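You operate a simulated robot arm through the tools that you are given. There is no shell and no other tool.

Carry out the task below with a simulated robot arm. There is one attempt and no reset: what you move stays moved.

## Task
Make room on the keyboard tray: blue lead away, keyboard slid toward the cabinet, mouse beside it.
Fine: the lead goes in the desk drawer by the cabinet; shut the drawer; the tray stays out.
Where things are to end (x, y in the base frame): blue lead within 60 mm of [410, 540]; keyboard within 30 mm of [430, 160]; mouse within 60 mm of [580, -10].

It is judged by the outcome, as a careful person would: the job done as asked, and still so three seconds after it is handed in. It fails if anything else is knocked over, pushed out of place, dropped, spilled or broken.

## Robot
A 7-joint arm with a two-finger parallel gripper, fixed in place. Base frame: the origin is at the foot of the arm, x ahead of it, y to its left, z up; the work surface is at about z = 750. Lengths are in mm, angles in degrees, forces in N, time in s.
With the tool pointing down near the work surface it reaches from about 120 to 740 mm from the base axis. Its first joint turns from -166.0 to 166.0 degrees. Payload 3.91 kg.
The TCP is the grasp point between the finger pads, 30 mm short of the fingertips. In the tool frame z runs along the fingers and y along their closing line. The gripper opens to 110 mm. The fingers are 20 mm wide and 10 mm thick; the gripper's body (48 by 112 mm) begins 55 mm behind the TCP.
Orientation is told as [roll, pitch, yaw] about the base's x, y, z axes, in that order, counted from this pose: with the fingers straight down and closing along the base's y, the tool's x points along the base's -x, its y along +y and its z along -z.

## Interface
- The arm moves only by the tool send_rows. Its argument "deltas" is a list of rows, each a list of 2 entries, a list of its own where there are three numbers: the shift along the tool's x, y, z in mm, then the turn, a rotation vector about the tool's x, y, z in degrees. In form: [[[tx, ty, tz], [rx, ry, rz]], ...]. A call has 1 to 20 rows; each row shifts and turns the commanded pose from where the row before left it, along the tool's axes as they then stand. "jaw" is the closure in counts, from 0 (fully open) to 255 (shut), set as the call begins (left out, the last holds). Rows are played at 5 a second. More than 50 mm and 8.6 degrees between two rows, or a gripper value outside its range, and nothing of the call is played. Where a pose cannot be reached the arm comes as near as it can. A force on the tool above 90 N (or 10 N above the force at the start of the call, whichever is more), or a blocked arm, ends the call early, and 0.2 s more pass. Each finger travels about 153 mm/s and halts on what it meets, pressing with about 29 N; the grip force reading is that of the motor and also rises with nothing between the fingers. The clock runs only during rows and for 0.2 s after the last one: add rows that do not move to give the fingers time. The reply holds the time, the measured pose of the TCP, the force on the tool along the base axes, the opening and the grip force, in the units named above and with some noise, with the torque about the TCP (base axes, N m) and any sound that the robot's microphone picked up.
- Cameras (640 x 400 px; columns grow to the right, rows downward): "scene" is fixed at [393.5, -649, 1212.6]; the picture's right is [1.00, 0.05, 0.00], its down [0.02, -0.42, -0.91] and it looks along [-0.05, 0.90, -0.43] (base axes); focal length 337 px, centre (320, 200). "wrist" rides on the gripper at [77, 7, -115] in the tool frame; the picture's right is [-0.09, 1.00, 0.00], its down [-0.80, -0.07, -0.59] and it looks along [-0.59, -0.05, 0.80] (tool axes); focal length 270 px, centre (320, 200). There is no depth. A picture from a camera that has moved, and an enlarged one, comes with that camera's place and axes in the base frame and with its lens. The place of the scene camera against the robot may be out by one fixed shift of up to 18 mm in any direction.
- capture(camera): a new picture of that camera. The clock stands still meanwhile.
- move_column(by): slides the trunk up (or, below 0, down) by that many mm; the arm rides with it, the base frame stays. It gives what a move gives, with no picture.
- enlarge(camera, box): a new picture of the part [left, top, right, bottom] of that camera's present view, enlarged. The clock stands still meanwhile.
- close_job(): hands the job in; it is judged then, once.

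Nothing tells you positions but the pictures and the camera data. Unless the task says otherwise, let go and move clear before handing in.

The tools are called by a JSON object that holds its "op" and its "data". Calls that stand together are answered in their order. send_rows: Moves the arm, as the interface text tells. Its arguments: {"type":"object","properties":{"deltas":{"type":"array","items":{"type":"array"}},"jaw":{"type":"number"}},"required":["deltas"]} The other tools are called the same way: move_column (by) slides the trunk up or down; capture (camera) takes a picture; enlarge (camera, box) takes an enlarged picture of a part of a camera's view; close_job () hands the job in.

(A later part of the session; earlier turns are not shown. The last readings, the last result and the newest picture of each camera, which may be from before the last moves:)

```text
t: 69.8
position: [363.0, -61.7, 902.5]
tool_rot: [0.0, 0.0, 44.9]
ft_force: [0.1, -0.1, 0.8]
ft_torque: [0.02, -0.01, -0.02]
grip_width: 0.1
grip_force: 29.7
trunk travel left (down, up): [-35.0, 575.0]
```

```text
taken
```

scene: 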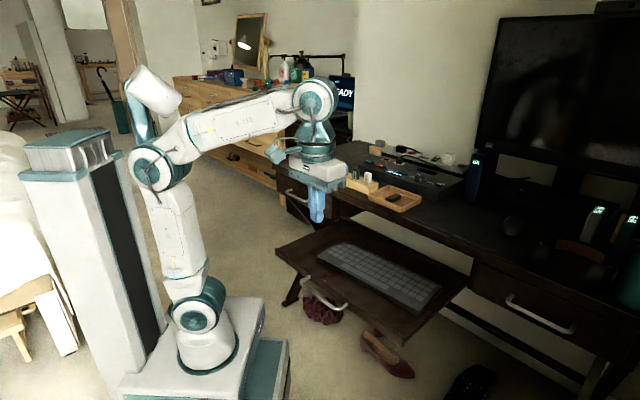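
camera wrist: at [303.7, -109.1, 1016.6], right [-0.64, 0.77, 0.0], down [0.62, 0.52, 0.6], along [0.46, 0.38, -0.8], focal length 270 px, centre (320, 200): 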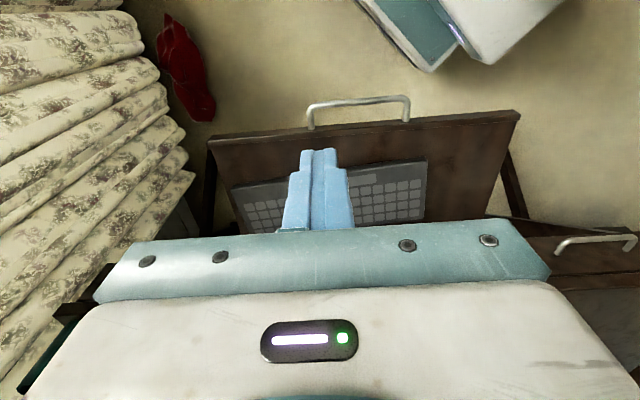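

The gripper hides the keyboard from here. I'll move further over it and open the fingers for an unobstructed look.

{"op": "send_rows", "data": {"deltas": [[[-40, 0, -5], [0, 0, 0]], [[-40, 0, -5], [0, 0, 0]], [[-40, 0, -5], [0, 0, 0]], [[0, 0, 0], [0, 0, 0]]], "jaw": 0}}

{"op": "capture", "data": {"camera": "wrist"}}

{"op": "enlarge", "data": {"camera": "wrist", "box": [180, 60, 500, 220]}}

```text
t: 70.8
position: [449.2, 25.5, 917.0]
tool_rot: [-0.1, -0.1, 45.0]
ft_force: [0.5, 0.4, 0.1]
ft_torque: [0.01, -0.01, 0.01]
grip_width: 110.1
grip_force: 0.0
trunk travel left (down, up): [-35.0, 575.0]
```

```text
taken
camera wrist: at [389.9, -22.6, 1032.8], right [-0.64, 0.77, 0.0], down [0.62, 0.52, 0.6], along [0.46, 0.38, -0.8], focal length 270 px, centre (320, 200)
```

wrist: 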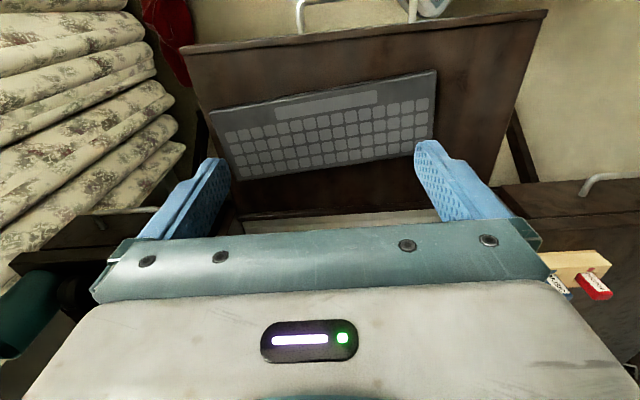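

```text
2.00 times, centred on (340, 140) of wrist
camera zoom: at [389.9, -22.6, 1032.8], right [-0.64, 0.77, 0.0], down [0.62, 0.52, 0.6], along [0.46, 0.38, -0.8], focal length 541 px, centre (280, 320)
```

zoom: 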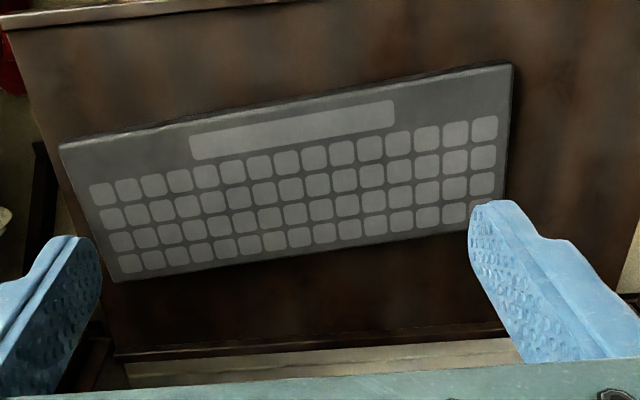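

The keyboard's centre measures about (507, 83) at a yaw of about -40°, so it needs about 109 mm straight along the tray toward the cabinet. I'll turn the tool so two spread fingers push squarely on its far end, then go to that end.

{"op": "send_rows", "data": {"deltas": [[[0, 0, 0], [0, 0, 8.2]], [[0, 0, 0], [0, 0, 8.2]], [[0, 0, 0], [0, 0, 8.2]], [[0, 0, 0], [0, 0, 8.2]], [[0, 0, 0], [0, 0, 8.2]], [[0, 0, 0], [0, 0, 8.2]], [[0, 0, 0], [0, 0, 8.2]], [[0, 0, 0], [0, 0, 8.2]], [[0, 0, 0], [0, 0, 8.2]], [[0, 0, 0], [0, 0, 8.2]], [[0, 0, 0], [0, 0, 8]], [[0, 0, 0], [0, 0, 0]]], "jaw": 70}}

{"op": "send_rows", "data": {"deltas": [[[-31, 15.9, 19.5], [0, 0, 0]], [[-31, 15.9, 19.5], [0, 0, 0]], [[-31, 15.9, 19.5], [0, 0, 0]], [[-31, 15.9, 19.5], [0, 0, 0]], [[-31, 15.9, 19.5], [0, 0, 0]], [[-31, 15.9, 19.5], [0, 0, 0]], [[0, 0, 0], [0, 0, 0]]]}}

{"op": "capture", "data": {"camera": "wrist"}}

{"op": "capture", "data": {"camera": "scene"}}

```text
t: 73.4
position: [450.8, 24.4, 918.2]
tool_rot: [0.1, 0.0, -45.2]
ft_force: [0.3, -0.1, -1.3]
ft_torque: [0.0, -0.01, 0.01]
grip_width: 79.8
grip_force: 0.1
trunk travel left (down, up): [-35.0, 575.0]
```

```text
t: 75.0
position: [650.2, -40.0, 800.8]
tool_rot: [0.0, -0.1, -45.1]
ft_force: [-0.3, 0.0, -0.1]
ft_torque: [-0.03, -0.03, 0.0]
grip_width: 79.9
grip_force: 0.0
trunk travel left (down, up): [-35.0, 575.0]
```

```text
taken
camera wrist: at [599.6, 21.3, 916.6], right [0.77, 0.64, 0.0], down [0.51, -0.62, 0.6], along [0.38, -0.46, -0.8], focal length 270 px, centre (320, 200)
```

wrist: 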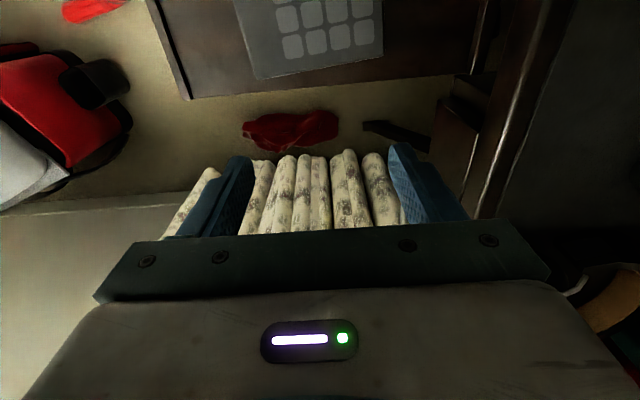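

```text
taken
```

scene: 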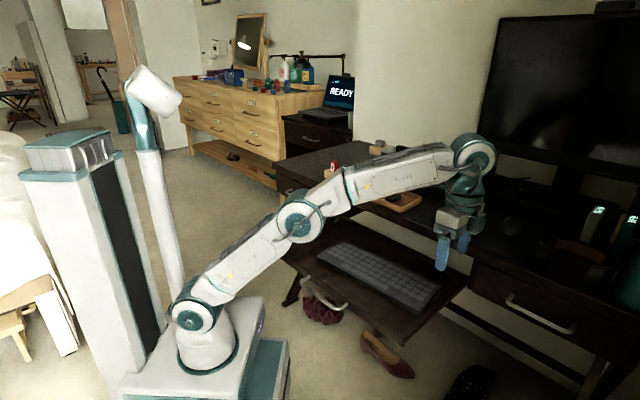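

The fingers are lined up beyond the keyboard's far end. I'll lower them to just above tray level.

{"op": "send_rows", "data": {"deltas": [[[0, 0, 30], [0, 0, 0]], [[0, 0, 30], [0, 0, 0]], [[0, 0, 30], [0, 0, 0]], [[0, 0, 25], [0, 0, 0]], [[0, 0, 0], [0, 0, 0]]]}}

{"op": "capture", "data": {"camera": "wrist"}}

{"op": "enlarge", "data": {"camera": "scene", "box": [360, 190, 520, 310]}}

```text
t: 76.2
position: [648.8, -40.0, 684.6]
tool_rot: [0.0, -0.1, -45.1]
ft_force: [0.2, -0.1, -0.4]
ft_torque: [0.0, 0.01, 0.01]
grip_width: 80.0
grip_force: 0.2
trunk travel left (down, up): [-35.0, 575.0]
```

```text
taken
camera wrist: at [599.2, 21.0, 800.8], right [0.77, 0.64, 0.0], down [0.51, -0.62, 0.6], along [0.38, -0.46, -0.8], focal length 270 px, centre (320, 200)
```

wrist: 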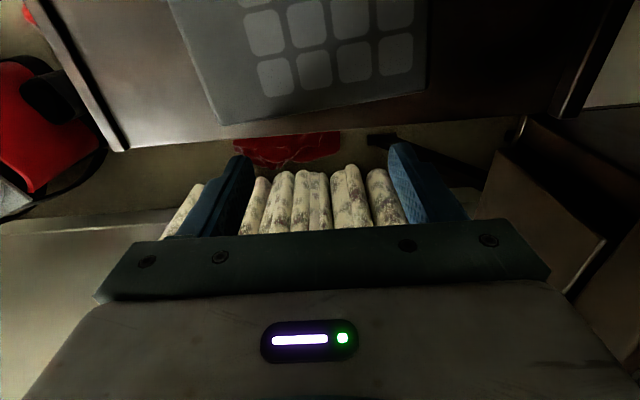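

```text
3.33 times, centred on (440, 250) of scene
camera zoom: at [393.5, -649.0, 1212.6], right [1.0, 0.05, 0.0], down [0.02, -0.42, -0.91], along [-0.05, 0.9, -0.43], focal length 1123 px, centre (-80, 33)
```

zoom: 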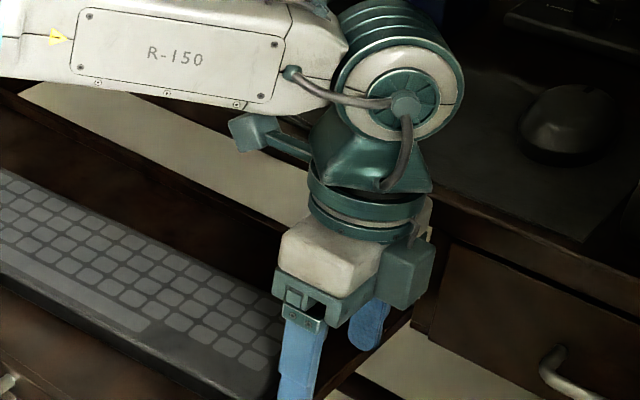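

Clear so far. I'll lower the last bit so the tips are a few millimetres above the tray, then start the push slowly.

{"op": "send_rows", "data": {"deltas": [[[0, 0, 8], [0, 0, 0]], [[0, 0, 5], [0, 0, 0]], [[0, 0, 0], [0, 0, 0]]]}}

{"op": "send_rows", "data": {"deltas": [[[8, 0, 0], [0, 0, 0]], [[8, 0, 0], [0, 0, 0]], [[8, 0, 0], [0, 0, 0]], [[8, 0, 0], [0, 0, 0]], [[0, 0, 0], [0, 0, 0]]]}}

{"op": "capture", "data": {"camera": "wrist"}}

{"op": "enlarge", "data": {"camera": "scene", "box": [290, 210, 490, 335]}}

```text
t: 77.0
position: [650.2, -39.8, 673.0]
tool_rot: [0.1, -0.1, -45.2]
ft_force: [-0.4, -0.8, -0.2]
ft_torque: [0.02, -0.02, 0.01]
grip_width: 79.8
grip_force: 0.0
trunk travel left (down, up): [-35.0, 575.0]
```

```text
t: 78.2
position: [626.9, -17.6, 672.5]
tool_rot: [0.1, -0.1, -45.1]
ft_force: [-0.2, -0.4, 1.5]
ft_torque: [-0.06, -0.04, 0.06]
grip_width: 80.0
grip_force: 0.0
trunk travel left (down, up): [-35.0, 575.0]
```

```text
taken
camera wrist: at [577.2, 43.1, 787.5], right [0.77, 0.64, 0.0], down [0.51, -0.62, 0.6], along [0.38, -0.46, -0.8], focal length 270 px, centre (320, 200)
```

wrist: 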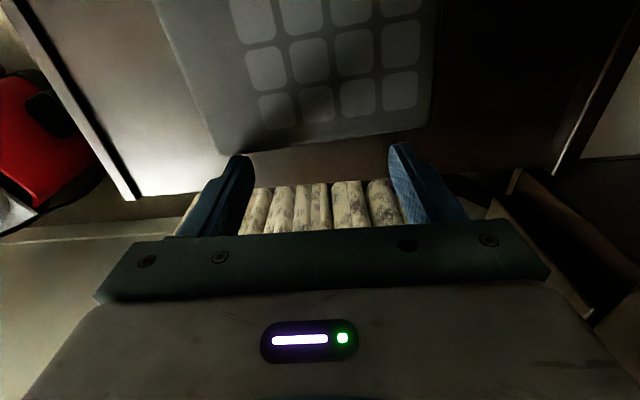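

```text
3.20 times, centred on (390, 272) of scene
camera zoom: at [393.5, -649.0, 1212.6], right [1.0, 0.05, 0.0], down [0.02, -0.42, -0.91], along [-0.05, 0.9, -0.43], focal length 1078 px, centre (96, -32)
```

zoom: 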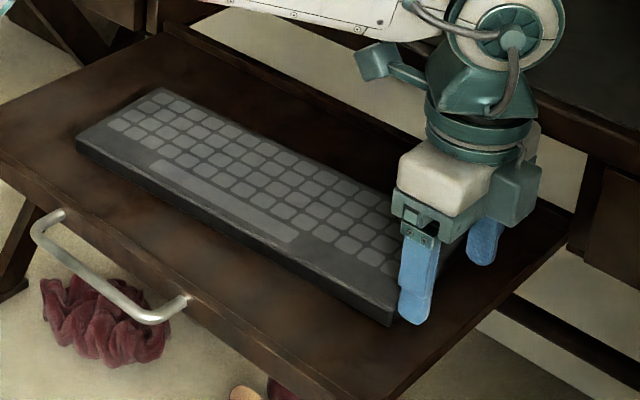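

The front finger has met the keyboard's corner and is squaring it up. I'll keep pushing along the tray.

{"op": "send_rows", "data": {"deltas": [[[8, 0, 0], [0, 0, 0]], [[8, 0, 0], [0, 0, 0]], [[8, 0, 0], [0, 0, 0]], [[8, 0, 0], [0, 0, 0]], [[8, 0, 0], [0, 0, 0]], [[8, 0, 0], [0, 0, 0]], [[0, 0, 0], [0, 0, 0]]]}}

{"op": "capture", "data": {"camera": "wrist"}}

{"op": "enlarge", "data": {"camera": "scene", "box": [270, 210, 470, 335]}}

```text
t: 79.8
position: [593.2, 16.5, 672.8]
tool_rot: [0.0, 0.0, -45.0]
ft_force: [1.7, -1.1, 0.5]
ft_torque: [-0.06, 0.02, 0.04]
grip_width: 79.6
grip_force: 0.0
trunk travel left (down, up): [-35.0, 575.0]
```

```text
taken
camera wrist: at [544.2, 77.6, 788.5], right [0.77, 0.64, 0.0], down [0.51, -0.62, 0.6], along [0.38, -0.46, -0.8], focal length 270 px, centre (320, 200)
```

wrist: 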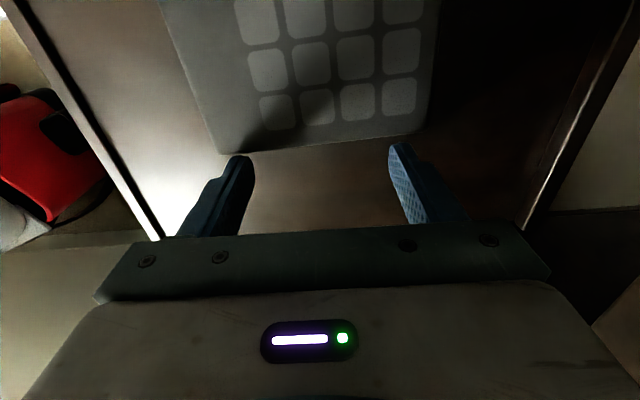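

```text
3.20 times, centred on (370, 272) of scene
camera zoom: at [393.5, -649.0, 1212.6], right [1.0, 0.05, 0.0], down [0.02, -0.42, -0.91], along [-0.05, 0.9, -0.43], focal length 1078 px, centre (160, -32)
```

zoom: 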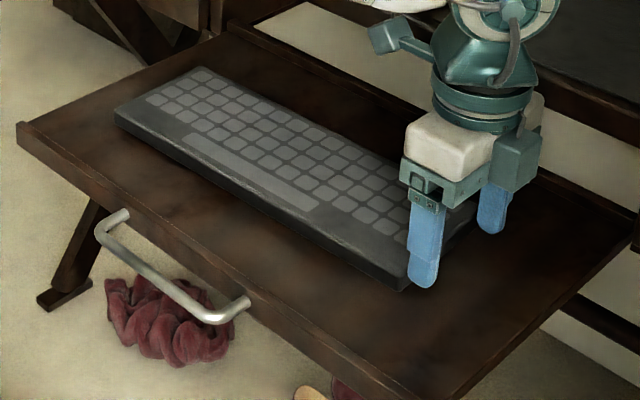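

The keyboard is sliding well and straightening. I'll push another 40 mm, then measure.

{"op": "send_rows", "data": {"deltas": [[[8, 0, 0], [0, 0, 0]], [[8, 0, 0], [0, 0, 0]], [[8, 0, 0], [0, 0, 0]], [[8, 0, 0], [0, 0, 0]], [[8, 0, 0], [0, 0, 0]], [[0, 0, 0], [0, 0, 0]]]}}

{"op": "capture", "data": {"camera": "wrist"}}

{"op": "enlarge", "data": {"camera": "scene", "box": [270, 210, 470, 335]}}

```text
t: 81.2
position: [565.8, 45.6, 674.0]
tool_rot: [0.0, -0.1, -45.1]
ft_force: [0.5, 0.4, 0.1]
ft_torque: [-0.04, 0.01, 0.05]
grip_width: 79.9
grip_force: 0.1
trunk travel left (down, up): [-35.0, 575.0]
```

```text
taken
camera wrist: at [515.6, 106.1, 788.9], right [0.77, 0.64, 0.0], down [0.51, -0.62, 0.6], along [0.38, -0.46, -0.8], focal length 270 px, centre (320, 200)
```

wrist: 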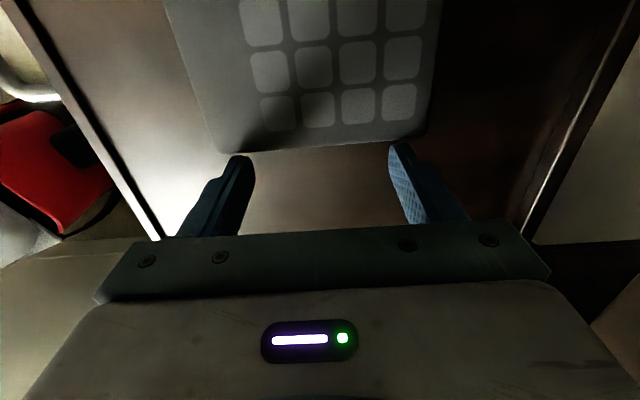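

```text
3.20 times, centred on (370, 272) of scene
camera zoom: at [393.5, -649.0, 1212.6], right [1.0, 0.05, 0.0], down [0.02, -0.42, -0.91], along [-0.05, 0.9, -0.43], focal length 1078 px, centre (160, -32)
```

zoom: 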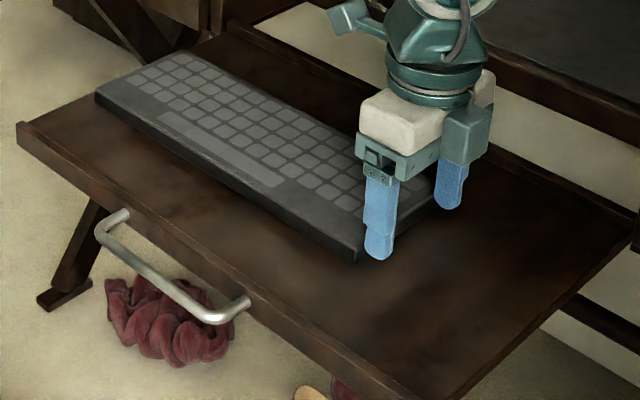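

The end is about 10 mm short of where it should be. I'll push 9 mm more, then back off and lift to measure.

{"op": "send_rows", "data": {"deltas": [[[5, 0, 0], [0, 0, 0]], [[4, 0, 0], [0, 0, 0]], [[0, 0, 0], [0, 0, 0]], [[-20, 0, 0], [0, 0, 0]], [[0, 0, -40], [0, 0, 0]], [[0, 0, -40], [0, 0, 0]], [[0, 0, -45], [0, 0, 0]], [[0, 0, -45], [0, 0, 0]], [[0, 0, -45], [0, 0, 0]], [[0, 0, 0], [0, 0, 0]]]}}

{"op": "capture", "data": {"camera": "wrist"}}

{"op": "capture", "data": {"camera": "scene"}}

```text
t: 83.4
position: [570.6, 36.4, 887.4]
tool_rot: [0.0, -0.3, -45.0]
ft_force: [0.2, -0.8, -0.9]
ft_torque: [0.03, -0.03, 0.02]
grip_width: 79.9
grip_force: 0.0
trunk travel left (down, up): [-35.0, 575.0]
```

```text
taken
camera wrist: at [520.6, 97.5, 1002.0], right [0.77, 0.64, 0.0], down [0.51, -0.62, 0.6], along [0.38, -0.46, -0.8], focal length 270 px, centre (320, 200)
```

wrist: 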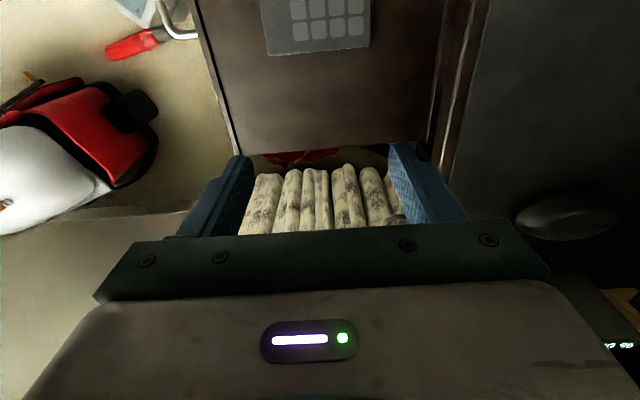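

```text
taken
```

scene: 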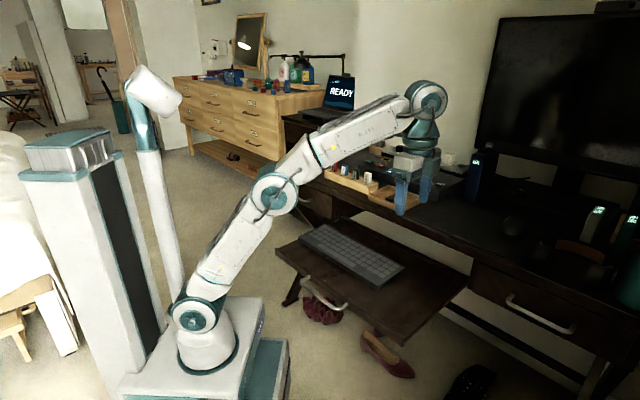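

{"op": "enlarge", "data": {"camera": "scene", "box": [260, 200, 480, 345]}}

{"op": "enlarge", "data": {"camera": "scene", "box": [460, 170, 640, 282]}}

```text
2.76 times, centred on (370, 272) of scene
camera zoom: at [393.5, -649.0, 1212.6], right [1.0, 0.05, 0.0], down [0.02, -0.42, -0.91], along [-0.05, 0.9, -0.43], focal length 929 px, centre (182, 0)
```

zoom: 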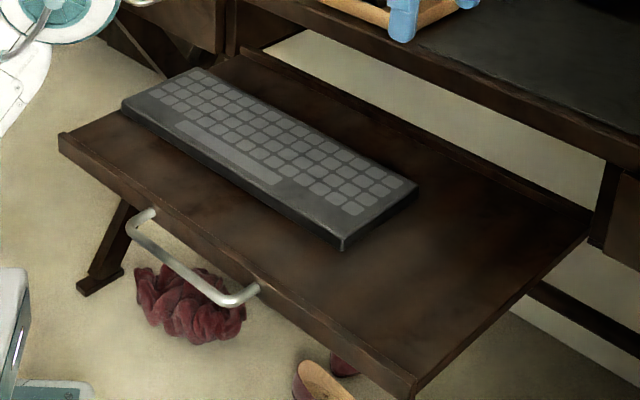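

```text
3.56 times, centred on (550, 226) of scene
camera zoom: at [393.5, -649.0, 1212.6], right [1.0, 0.05, 0.0], down [0.02, -0.42, -0.91], along [-0.05, 0.9, -0.43], focal length 1198 px, centre (-498, 108)
```

zoom: 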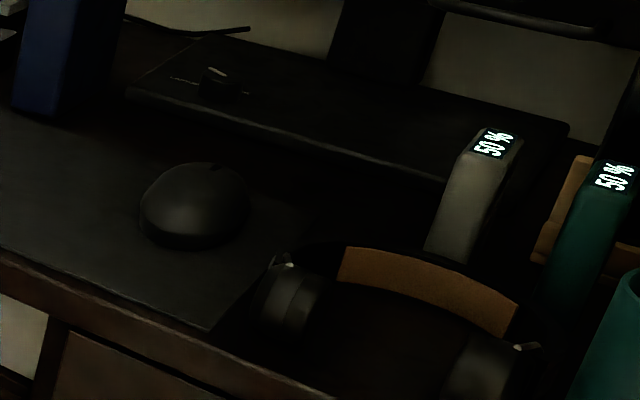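

The keyboard now lies square on the tray, centred near (438, 174), within tolerance; I'll verify more precisely later. The mouse is near (851, 127), about 860 mm out, so I'll need the trunk higher and the tool tilted outward. I'll turn the tool and raise the trunk first.

{"op": "send_rows", "data": {"deltas": [[[0, 0, 0], [0, 0, -8]], [[0, 0, 0], [0, 0, -8]], [[0, 0, 0], [0, 0, -8]], [[0, 0, 0], [0, 0, -8]], [[0, 0, 0], [0, 0, -8]], [[0, 0, 0], [0, 0, -8]], [[0, 0, 0], [0, 0, -8]], [[0, 0, 0], [0, 0, -8]], [[0, 0, 0], [0, 0, -8]], [[0, 0, 0], [0, 0, 0]]], "jaw": 0}}

{"op": "move_column", "data": {"by": 200}}

{"op": "capture", "data": {"camera": "wrist"}}

{"op": "capture", "data": {"camera": "scene"}}

```text
t: 85.6
position: [571.2, 38.2, 887.1]
tool_rot: [-0.2, -0.3, 26.9]
ft_force: [0.8, -0.5, 0.3]
ft_torque: [-0.01, 0.02, -0.01]
grip_width: 110.0
grip_force: 0.1
trunk travel left (down, up): [-35.0, 575.0]
```

```text
t: 87.7
position: [571.3, 38.7, 1088.5]
tool_rot: [-0.2, -0.3, 26.8]
ft_force: [0.5, 0.6, 0.0]
ft_torque: [-0.04, 0.02, 0.01]
grip_width: 110.1
grip_force: 0.0
trunk travel left (down, up): [-235.0, 375.0]
```

```text
taken
camera wrist: at [498.8, 10.3, 1201.8], right [-0.37, 0.93, 0.0], down [0.74, 0.3, 0.6], along [0.56, 0.22, -0.8], focal length 270 px, centre (320, 200)
```

wrist: 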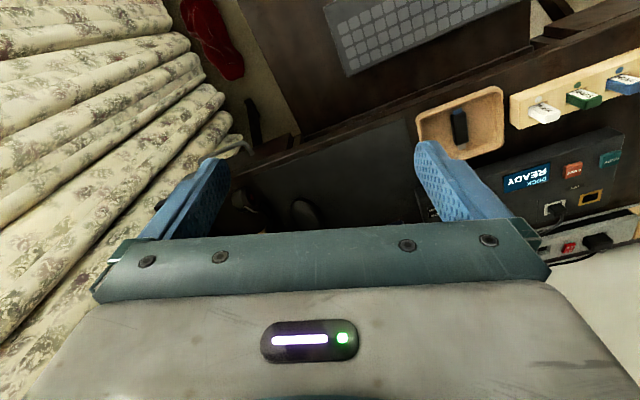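

```text
taken
```

scene: 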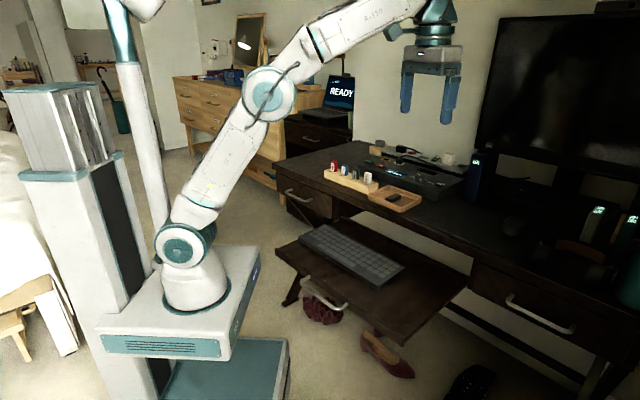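

The mouse is visible between the fingers, on the mat. I'll enlarge the wrist view there.

{"op": "enlarge", "data": {"camera": "wrist", "box": [190, 140, 450, 240]}}

{"op": "enlarge", "data": {"camera": "wrist", "box": [240, 0, 640, 200]}}

```text
2.46 times, centred on (320, 190) of wrist
camera zoom: at [498.8, 10.3, 1201.8], right [-0.37, 0.93, 0.0], down [0.74, 0.3, 0.6], along [0.56, 0.22, -0.8], focal length 665 px, centre (320, 225)
```

zoom: 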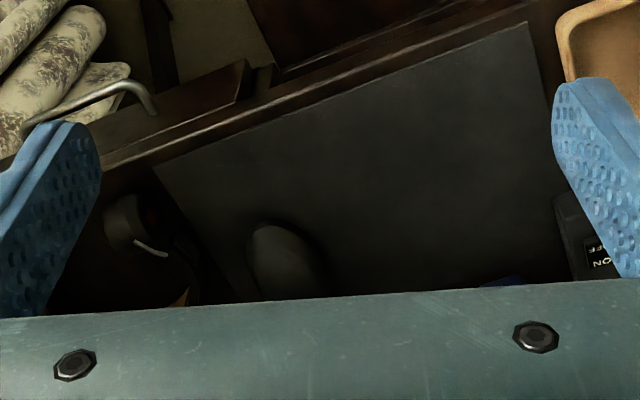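

```text
1.60 times, centred on (440, 100) of wrist
camera zoom: at [498.8, 10.3, 1201.8], right [-0.37, 0.93, 0.0], down [0.74, 0.3, 0.6], along [0.56, 0.22, -0.8], focal length 432 px, centre (128, 360)
```

zoom: 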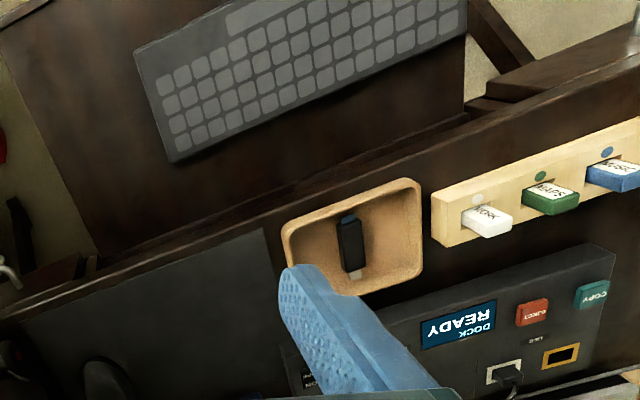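

I'll move further outward, still high up, to see the mouse unobstructed.

{"op": "send_rows", "data": {"deltas": [[[-43, -2.9, 16], [0, 0, 0]], [[-43, -2.9, 16], [0, 0, 0]], [[-43, -2.9, 16], [0, 0, 0]], [[0, 0, 0], [0, 0, 0]]]}}

{"op": "capture", "data": {"camera": "wrist"}}

{"op": "capture", "data": {"camera": "scene"}}

```text
t: 88.7
position: [626.6, 74.9, 1040.2]
tool_rot: [-0.2, -0.5, 26.9]
ft_force: [-0.4, 0.4, -0.1]
ft_torque: [0.02, 0.0, 0.02]
grip_width: 110.2
grip_force: 0.1
out of reach, approached as far as the arm can: row 1, 2, 3
trunk travel left (down, up): [-235.0, 375.0]
```

```text
taken
camera wrist: at [553.1, 47.2, 1154.6], right [-0.37, 0.93, 0.0], down [0.74, 0.3, 0.6], along [0.56, 0.22, -0.8], focal length 270 px, centre (320, 200)
```

wrist: 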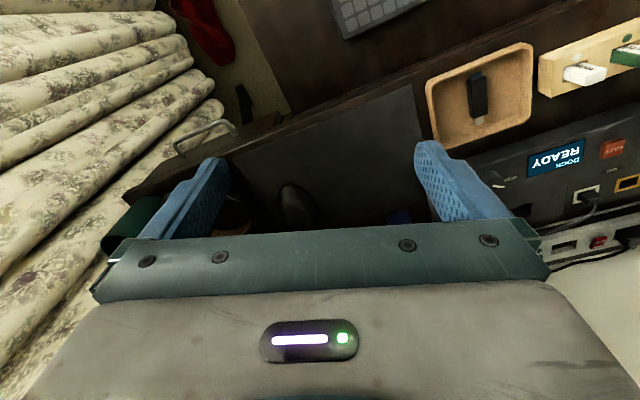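

```text
taken
```

scene: 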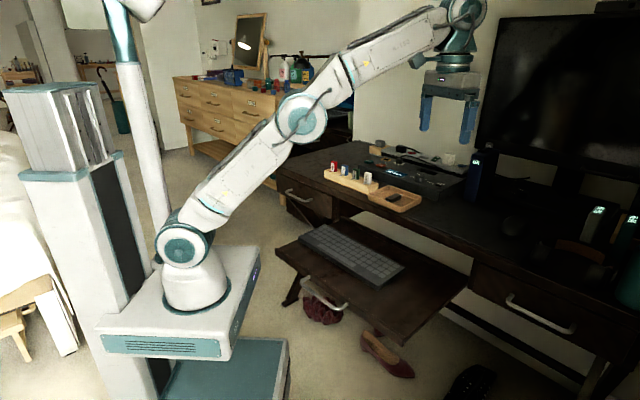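

The arm is at full stretch at this height, and this matches a simple reach model. With the trunk about 100 mm higher and the tool tilted about 45° outward, the mouse should be reachable. I'll enlarge this view to pin down its location and heading.

{"op": "enlarge", "data": {"camera": "wrist", "box": [210, 80, 430, 240]}}

```text
2.50 times, centred on (320, 160) of wrist
camera zoom: at [553.1, 47.2, 1154.6], right [-0.37, 0.93, 0.0], down [0.74, 0.3, 0.6], along [0.56, 0.22, -0.8], focal length 676 px, centre (320, 300)
```

zoom: 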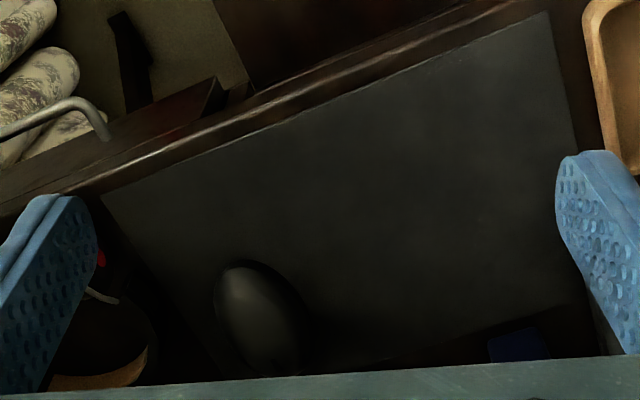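

The mouse is centred near (857, 123), about 108 × 64 mm, with its long axis along roughly 43°. I'll pull the commanded pose back into reach, adjust yaw to 35°, raise the trunk 100 mm and tilt the tool outward.

{"op": "send_rows", "data": {"deltas": [[[45, 0, 0], [0, 0, 0]], [[45, 0, 0], [0, 0, 0]], [[0, 0, 0], [0, 0, -8]], [[0, 0, 0], [0, 0, 0]]]}}

{"op": "move_column", "data": {"by": 100}}

{"op": "send_rows", "data": {"deltas": [[[0, 0, 0], [0, -8, 0]], [[0, 0, 0], [0, -8, 0]], [[0, 0, 0], [0, -8, 0]], [[0, 0, 0], [0, -8, 0]], [[0, 0, 0], [0, -8, 0]], [[0, 0, 0], [0, -8, 0]], [[0, 0, 0], [0, 0, 0]]]}}

{"op": "capture", "data": {"camera": "wrist"}}

{"op": "capture", "data": {"camera": "scene"}}

```text
t: 89.7
position: [546.3, 33.6, 1040.1]
tool_rot: [-0.2, -0.2, 35.0]
ft_force: [-0.2, 0.3, 0.7]
ft_torque: [0.03, 0.01, -0.01]
grip_width: 110.0
grip_force: 0.0
trunk travel left (down, up): [-235.0, 375.0]
```

```text
t: 91.1
position: [544.5, 32.9, 1139.9]
tool_rot: [-0.2, -0.3, 34.9]
ft_force: [1.5, 0.5, 0.7]
ft_torque: [0.0, -0.06, -0.05]
grip_width: 110.0
grip_force: 0.1
trunk travel left (down, up): [-335.0, 275.0]
```

```text
t: 92.7
position: [545.2, 34.7, 1141.5]
tool_rot: [-0.4, -48.4, 35.3]
ft_force: [-0.3, 0.8, 0.1]
ft_torque: [-0.01, -0.01, 0.02]
grip_width: 109.8
grip_force: 0.1
trunk travel left (down, up): [-335.0, 275.0]
```

```text
taken
camera wrist: at [429.4, -37.2, 1159.8], right [-0.52, 0.85, 0.06], down [0.11, 0.0, 0.99], along [0.85, 0.53, -0.09], focal length 270 px, centre (320, 200)
```

wrist: 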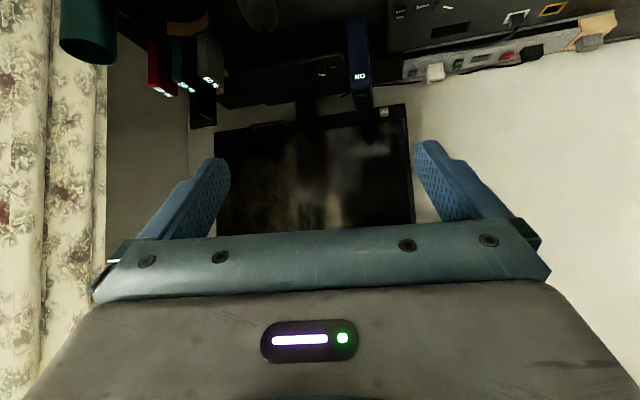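

```text
taken
```

scene: 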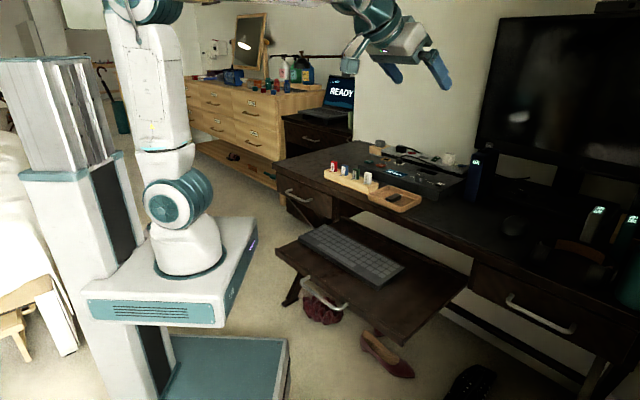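

The tilt is achieved exactly, and the mouse reads near (859, 131) from here. I'll move to a pre-approach point short of and above it.

{"op": "send_rows", "data": {"deltas": [[[7.2, -10.8, 36.5], [0, 0, 0]], [[7.2, -10.8, 36.5], [0, 0, 0]], [[7.2, -10.8, 36.5], [0, 0, 0]], [[7.2, -10.8, 36.5], [0, 0, 0]], [[7.2, -10.8, 36.5], [0, 0, 0]], [[7.2, -10.8, 36.5], [0, 0, 0]], [[7.2, -10.8, 36.5], [0, 0, 0]], [[7.2, -10.8, 30], [0, 0, 0]], [[0, 0, 0], [0, 0, 0]]]}}

{"op": "capture", "data": {"camera": "wrist"}}

{"op": "capture", "data": {"camera": "scene"}}

```text
t: 94.7
position: [738.9, 62.7, 906.5]
tool_rot: [-0.2, -48.3, 35.3]
ft_force: [1.4, -0.4, 0.0]
ft_torque: [0.02, 0.01, 0.0]
grip_width: 110.0
grip_force: 0.0
trunk travel left (down, up): [-335.0, 275.0]
```

```text
taken
camera wrist: at [623.6, -9.7, 925.9], right [-0.52, 0.85, 0.06], down [0.11, 0.0, 0.99], along [0.85, 0.53, -0.09], focal length 270 px, centre (320, 200)
```

wrist: 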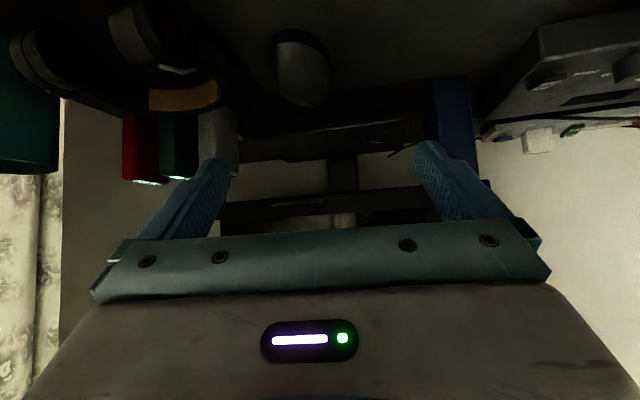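

```text
taken
```

scene: 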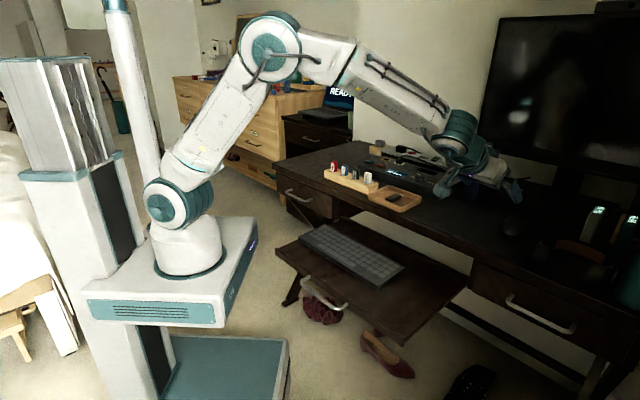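

I have a clear view of the mouse now. I'll enlarge to measure it and its neighbours.

{"op": "enlarge", "data": {"camera": "wrist", "box": [200, 0, 420, 140]}}

{"op": "enlarge", "data": {"camera": "wrist", "box": [0, 0, 640, 240]}}

```text
2.86 times, centred on (310, 70) of wrist
camera zoom: at [623.6, -9.7, 925.9], right [-0.52, 0.85, 0.06], down [0.11, 0.0, 0.99], along [0.85, 0.53, -0.09], focal length 772 px, centre (349, 571)
```

zoom: 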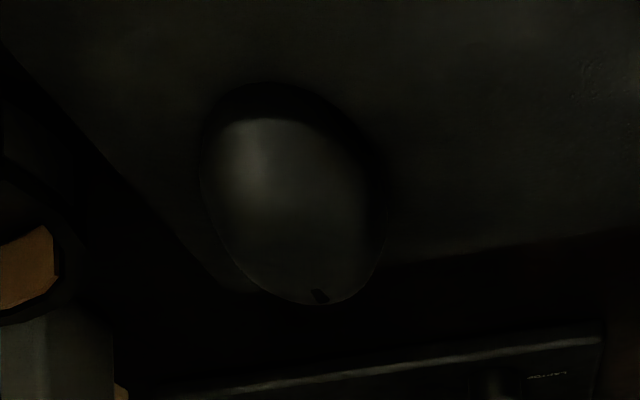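

```text
1.00 times, centred on (320, 120) of wrist (not enlarged: the box is as wide or as high as the picture)
camera zoom: at [623.6, -9.7, 925.9], right [-0.52, 0.85, 0.06], down [0.11, 0.0, 0.99], along [0.85, 0.53, -0.09], focal length 270 px, centre (320, 280)
```

zoom: 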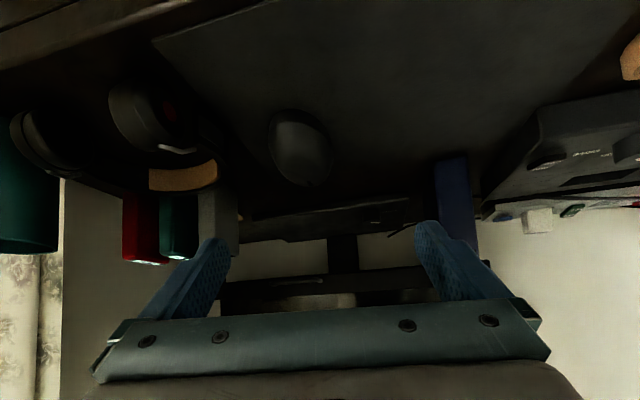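

The mouse's centre works out near (852, 125), and its long axis is within about 6° of the tool's heading. I'll close the opening somewhat to stay clear of the headphones, centre on the mouse and move to about 60 mm short.

{"op": "send_rows", "data": {"deltas": [[[4.2, -4.8, 27], [0, 0, 0]], [[4.2, -4.8, 27], [0, 0, 0]], [[4.2, -4.8, 27], [0, 0, 0]], [[0, 0, 27], [0, 0, 0]], [[0, 0, 0], [0, 0, 0]]], "jaw": 56}}

{"op": "enlarge", "data": {"camera": "wrist", "box": [0, 0, 640, 240]}}

{"op": "enlarge", "data": {"camera": "scene", "box": [420, 130, 620, 270]}}

```text
t: 95.9
position: [805.7, 92.1, 825.4]
tool_rot: [-0.2, -48.4, 35.2]
ft_force: [-0.8, -0.3, -0.2]
ft_torque: [0.0, -0.01, 0.04]
grip_width: 85.6
grip_force: 0.1
trunk travel left (down, up): [-335.0, 275.0]
```

```text
1.00 times, centred on (320, 120) of wrist (not enlarged: the box is as wide or as high as the picture)
camera zoom: at [689.3, 19.6, 844.3], right [-0.52, 0.85, 0.06], down [0.11, 0.0, 0.99], along [0.85, 0.53, -0.09], focal length 270 px, centre (320, 280)
```

zoom: 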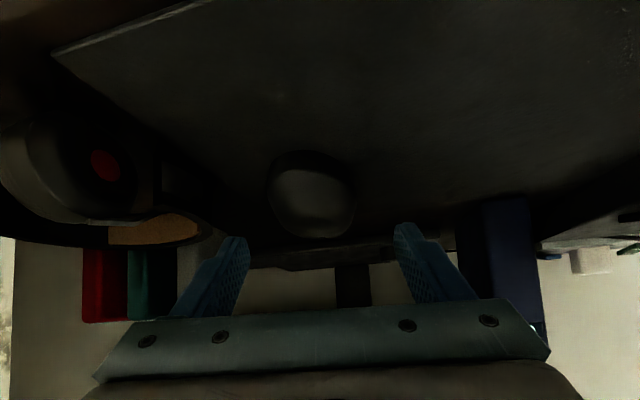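

```text
2.86 times, centred on (520, 200) of scene
camera zoom: at [393.5, -649.0, 1212.6], right [1.0, 0.05, 0.0], down [0.02, -0.42, -0.91], along [-0.05, 0.9, -0.43], focal length 962 px, centre (-251, 200)
```

zoom: 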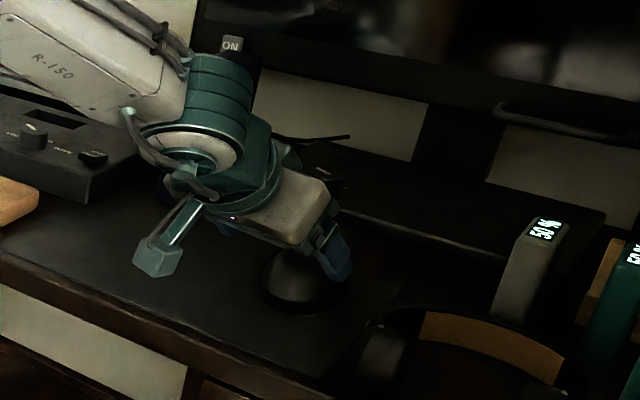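

The gripper is on line, with the mouse about 5 mm toward the headphone side. I'll correct that and advance in small steps.

{"op": "send_rows", "data": {"deltas": [[[0, -5, 0], [0, 0, 0]], [[0, 0, 15], [0, 0, 0]], [[0, 0, 15], [0, 0, 0]], [[0, 0, 0], [0, 0, 0]]]}}

{"op": "enlarge", "data": {"camera": "wrist", "box": [0, 0, 640, 240]}}

{"op": "enlarge", "data": {"camera": "scene", "box": [440, 160, 580, 260]}}

```text
t: 96.9
position: [826.8, 99.8, 806.7]
tool_rot: [-0.3, -48.3, 35.2]
ft_force: [-0.2, 0.1, 0.1]
ft_torque: [0.01, -0.01, -0.03]
grip_width: 86.1
grip_force: 0.1
trunk travel left (down, up): [-335.0, 275.0]
```

```text
1.00 times, centred on (320, 120) of wrist (not enlarged: the box is as wide or as high as the picture)
camera zoom: at [710.8, 28.1, 825.5], right [-0.52, 0.85, 0.06], down [0.11, 0.0, 0.99], along [0.85, 0.53, -0.09], focal length 270 px, centre (320, 280)
```

zoom: 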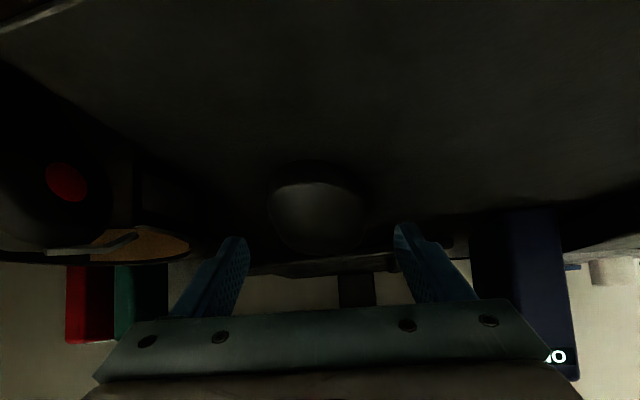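

```text
4.00 times, centred on (510, 210) of scene
camera zoom: at [393.5, -649.0, 1212.6], right [1.0, 0.05, 0.0], down [0.02, -0.42, -0.91], along [-0.05, 0.9, -0.43], focal length 1348 px, centre (-440, 160)
```

zoom: 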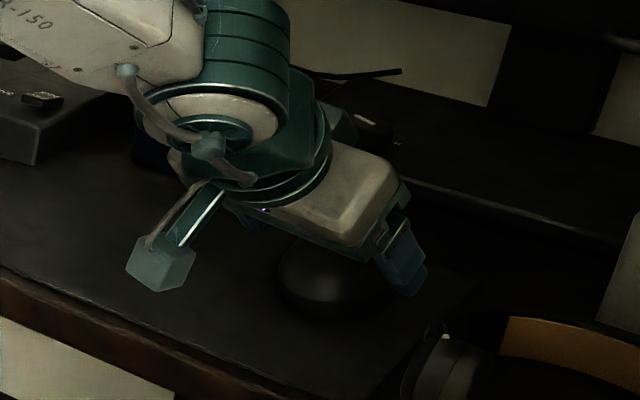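

The mouse is between the fingertips. I'll advance the rest in small steps.

{"op": "send_rows", "data": {"deltas": [[[0, -1, 10], [0, 0, 0]], [[0, -1, 10], [0, 0, 0]], [[0, 0, 0], [0, 0, 0]]]}}

{"op": "enlarge", "data": {"camera": "wrist", "box": [0, 0, 640, 240]}}

{"op": "enlarge", "data": {"camera": "scene", "box": [440, 160, 580, 260]}}

```text
t: 97.7
position: [840.7, 106.5, 793.5]
tool_rot: [-0.3, -48.4, 35.1]
ft_force: [-0.1, -0.2, -0.5]
ft_torque: [0.0, 0.02, 0.0]
grip_width: 85.9
grip_force: 0.1
trunk travel left (down, up): [-335.0, 275.0]
```

```text
1.00 times, centred on (320, 120) of wrist (not enlarged: the box is as wide or as high as the picture)
camera zoom: at [724.7, 35.3, 812.7], right [-0.52, 0.85, 0.06], down [0.11, 0.0, 0.99], along [0.85, 0.53, -0.09], focal length 270 px, centre (320, 280)
```

zoom: 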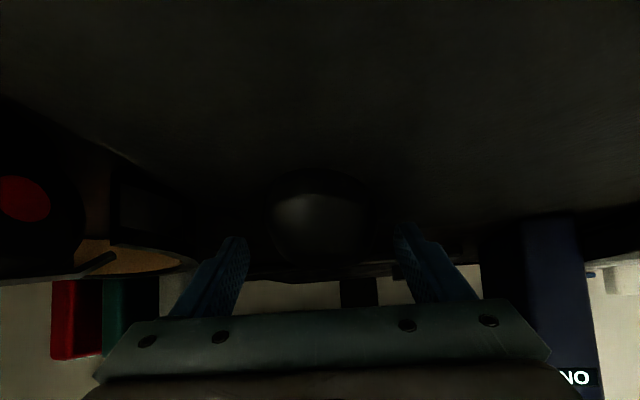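

```text
4.00 times, centred on (510, 210) of scene
camera zoom: at [393.5, -649.0, 1212.6], right [1.0, 0.05, 0.0], down [0.02, -0.42, -0.91], along [-0.05, 0.9, -0.43], focal length 1348 px, centre (-440, 160)
```

zoom: 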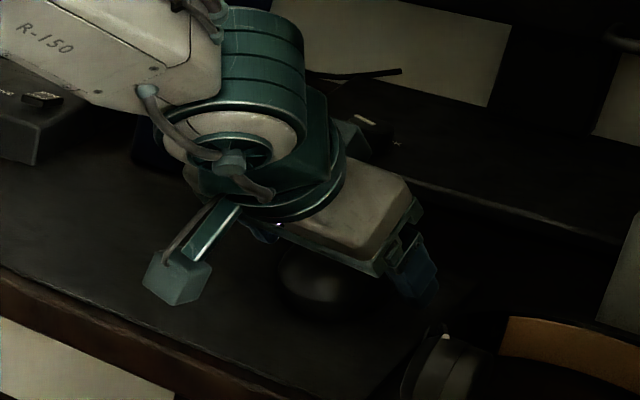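

{"op": "send_rows", "data": {"deltas": [[[0, 0, 6], [0, 0, 0]], [[0, 0, 6], [0, 0, 0]], [[0, 0, 0], [0, 0, 0]]]}}

{"op": "enlarge", "data": {"camera": "wrist", "box": [160, 60, 480, 240]}}

{"op": "enlarge", "data": {"camera": "scene", "box": [460, 180, 560, 250]}}

```text
t: 98.5
position: [847.7, 112.7, 785.3]
tool_rot: [-0.2, -48.4, 35.1]
ft_force: [-0.1, 0.1, -0.4]
ft_torque: [-0.01, 0.0, -0.03]
grip_width: 85.9
grip_force: 0.0
trunk travel left (down, up): [-335.0, 275.0]
```

```text
2.00 times, centred on (320, 150) of wrist
camera zoom: at [731.7, 40.4, 804.6], right [-0.52, 0.85, 0.06], down [0.11, 0.0, 0.99], along [0.85, 0.53, -0.09], focal length 541 px, centre (320, 300)
```

zoom: 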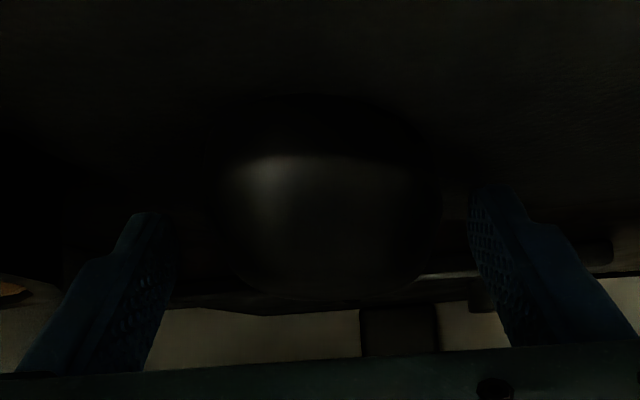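

```text
5.71 times, centred on (510, 215) of scene
camera zoom: at [393.5, -649.0, 1212.6], right [1.0, 0.05, 0.0], down [0.02, -0.42, -0.91], along [-0.05, 0.9, -0.43], focal length 1925 px, centre (-766, 114)
```

zoom: 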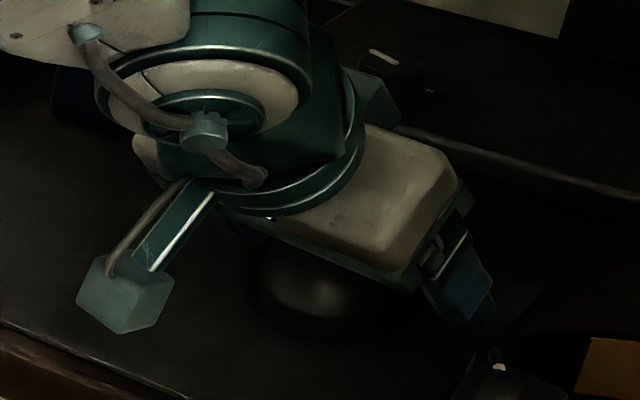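

The mouse is centred between the fingers with no contact. I'll close on it.

{"op": "send_rows", "data": {"deltas": [[[0, 0, 0], [0, 0, 0]], [[0, 0, 0], [0, 0, 0]], [[0, 0, 0], [0, 0, 0]]], "jaw": 255}}

{"op": "enlarge", "data": {"camera": "wrist", "box": [160, 60, 480, 240]}}

{"op": "enlarge", "data": {"camera": "scene", "box": [440, 160, 580, 260]}}

```text
t: 99.3
position: [848.8, 110.7, 785.5]
tool_rot: [-0.3, -48.3, 35.2]
ft_force: [0.5, 1.4, 0.6]
ft_torque: [0.02, -0.09, 0.02]
grip_width: 62.8
grip_force: 28.8
trunk travel left (down, up): [-335.0, 275.0]
```

```text
2.00 times, centred on (320, 150) of wrist
camera zoom: at [731.7, 40.6, 804.9], right [-0.52, 0.85, 0.06], down [0.11, 0.0, 0.99], along [0.85, 0.53, -0.09], focal length 541 px, centre (320, 300)
```

zoom: 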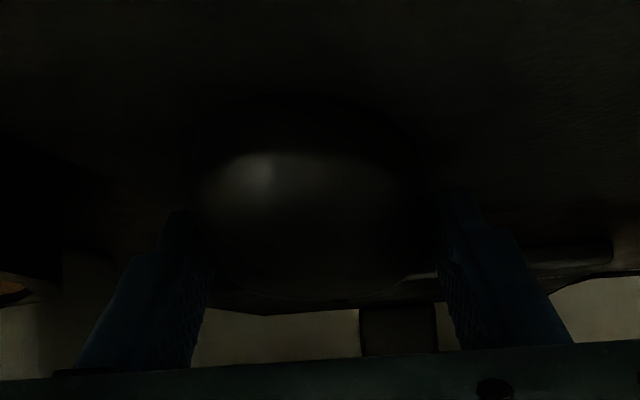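

```text
4.00 times, centred on (510, 210) of scene
camera zoom: at [393.5, -649.0, 1212.6], right [1.0, 0.05, 0.0], down [0.02, -0.42, -0.91], along [-0.05, 0.9, -0.43], focal length 1348 px, centre (-440, 160)
```

zoom: 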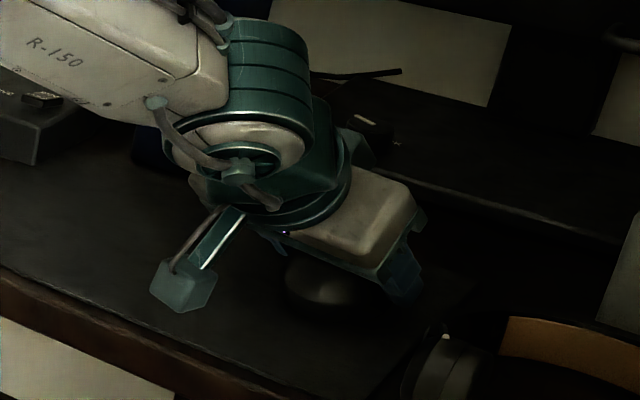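

The mouse is gripped at 62.8 mm. I'll lift it slowly straight up and check.

{"op": "send_rows", "data": {"deltas": [[[-7.5, 0, -6.7], [0, 0, 0]], [[-7.5, 0, -6.7], [0, 0, 0]], [[-11, 0, -10], [0, 0, 0]], [[-11, 0, -10], [0, 0, 0]], [[0, 0, 0], [0, 0, 0]]]}}

{"op": "enlarge", "data": {"camera": "wrist", "box": [160, 60, 480, 240]}}

{"op": "enlarge", "data": {"camera": "scene", "box": [440, 140, 580, 240]}}

```text
t: 100.5
position: [848.7, 111.3, 833.4]
tool_rot: [-0.3, -48.3, 35.1]
ft_force: [0.1, 0.4, -1.0]
ft_torque: [0.02, -0.02, 0.02]
grip_width: 63.3
grip_force: 29.5
trunk travel left (down, up): [-335.0, 275.0]
```

```text
2.00 times, centred on (320, 150) of wrist
camera zoom: at [732.1, 40.2, 853.1], right [-0.52, 0.85, 0.06], down [0.11, 0.0, 0.99], along [0.85, 0.53, -0.09], focal length 541 px, centre (320, 300)
```

zoom: 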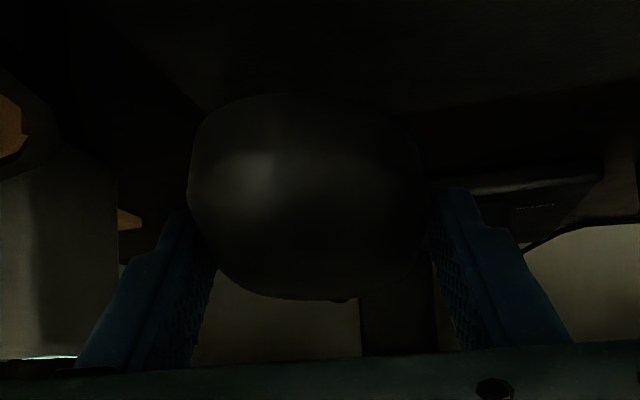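

```text
4.00 times, centred on (510, 190) of scene
camera zoom: at [393.5, -649.0, 1212.6], right [1.0, 0.05, 0.0], down [0.02, -0.42, -0.91], along [-0.05, 0.9, -0.43], focal length 1348 px, centre (-440, 240)
```

zoom: 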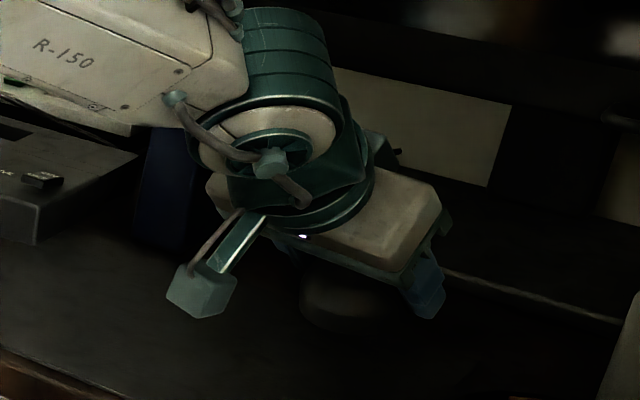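

The mouse is off the mat and held level. I'll raise it above the headphones and carry it back toward the tray at safe height, keeping the same tilt so it stays flat.

{"op": "send_rows", "data": {"deltas": [[[-15, 0, -13.3], [0, 0, 0]], [[-15, 0, -13.3], [0, 0, 0]], [[0, 0, 0], [0, 0, 0]]]}}

{"op": "send_rows", "data": {"deltas": [[[17.5, 4.7, -19], [0, 0, 0]], [[17.5, 4.7, -19], [0, 0, 0]], [[17.5, 4.7, -19], [0, 0, 0]], [[17.5, 4.7, -19], [0, 0, 0]], [[17.5, 4.7, -19], [0, 0, 0]], [[17.5, 4.7, -19], [0, 0, 0]], [[0, 0, 0], [0, 0, 0]]]}}

{"op": "capture", "data": {"camera": "wrist"}}

{"op": "capture", "data": {"camera": "scene"}}

```text
t: 101.3
position: [847.7, 113.1, 875.6]
tool_rot: [-0.3, -48.3, 35.2]
ft_force: [0.0, -0.2, -0.2]
ft_torque: [-0.02, -0.01, -0.01]
grip_width: 62.8
grip_force: 29.5
trunk travel left (down, up): [-335.0, 275.0]
```

```text
t: 102.9
position: [704.3, 47.4, 871.4]
tool_rot: [-0.3, -48.4, 35.1]
ft_force: [0.0, -0.6, -0.8]
ft_torque: [-0.02, -0.01, 0.0]
grip_width: 62.7
grip_force: 29.6
trunk travel left (down, up): [-335.0, 275.0]
```

```text
taken
camera wrist: at [589.1, -24.5, 890.6], right [-0.52, 0.85, 0.06], down [0.11, 0.0, 0.99], along [0.85, 0.53, -0.09], focal length 270 px, centre (320, 200)
```

wrist: 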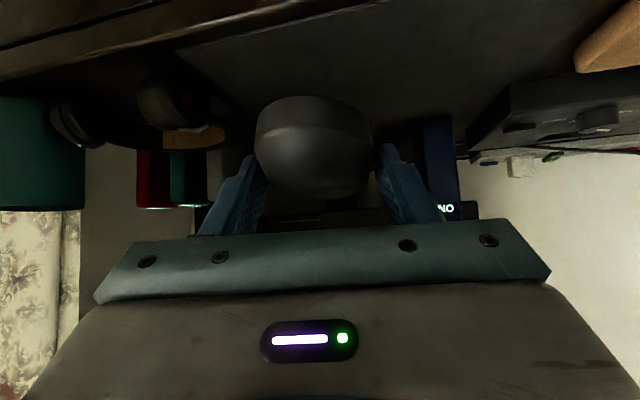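

```text
taken
```

scene: 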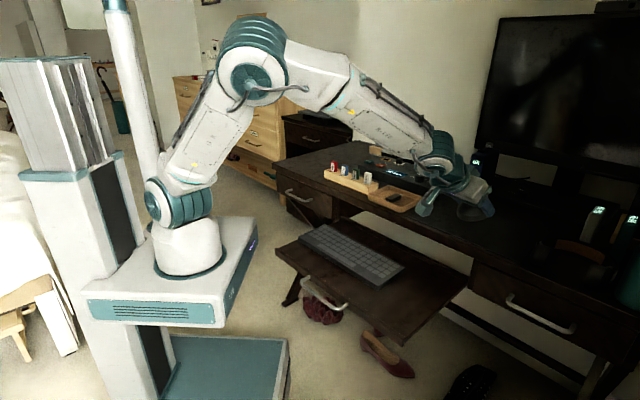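

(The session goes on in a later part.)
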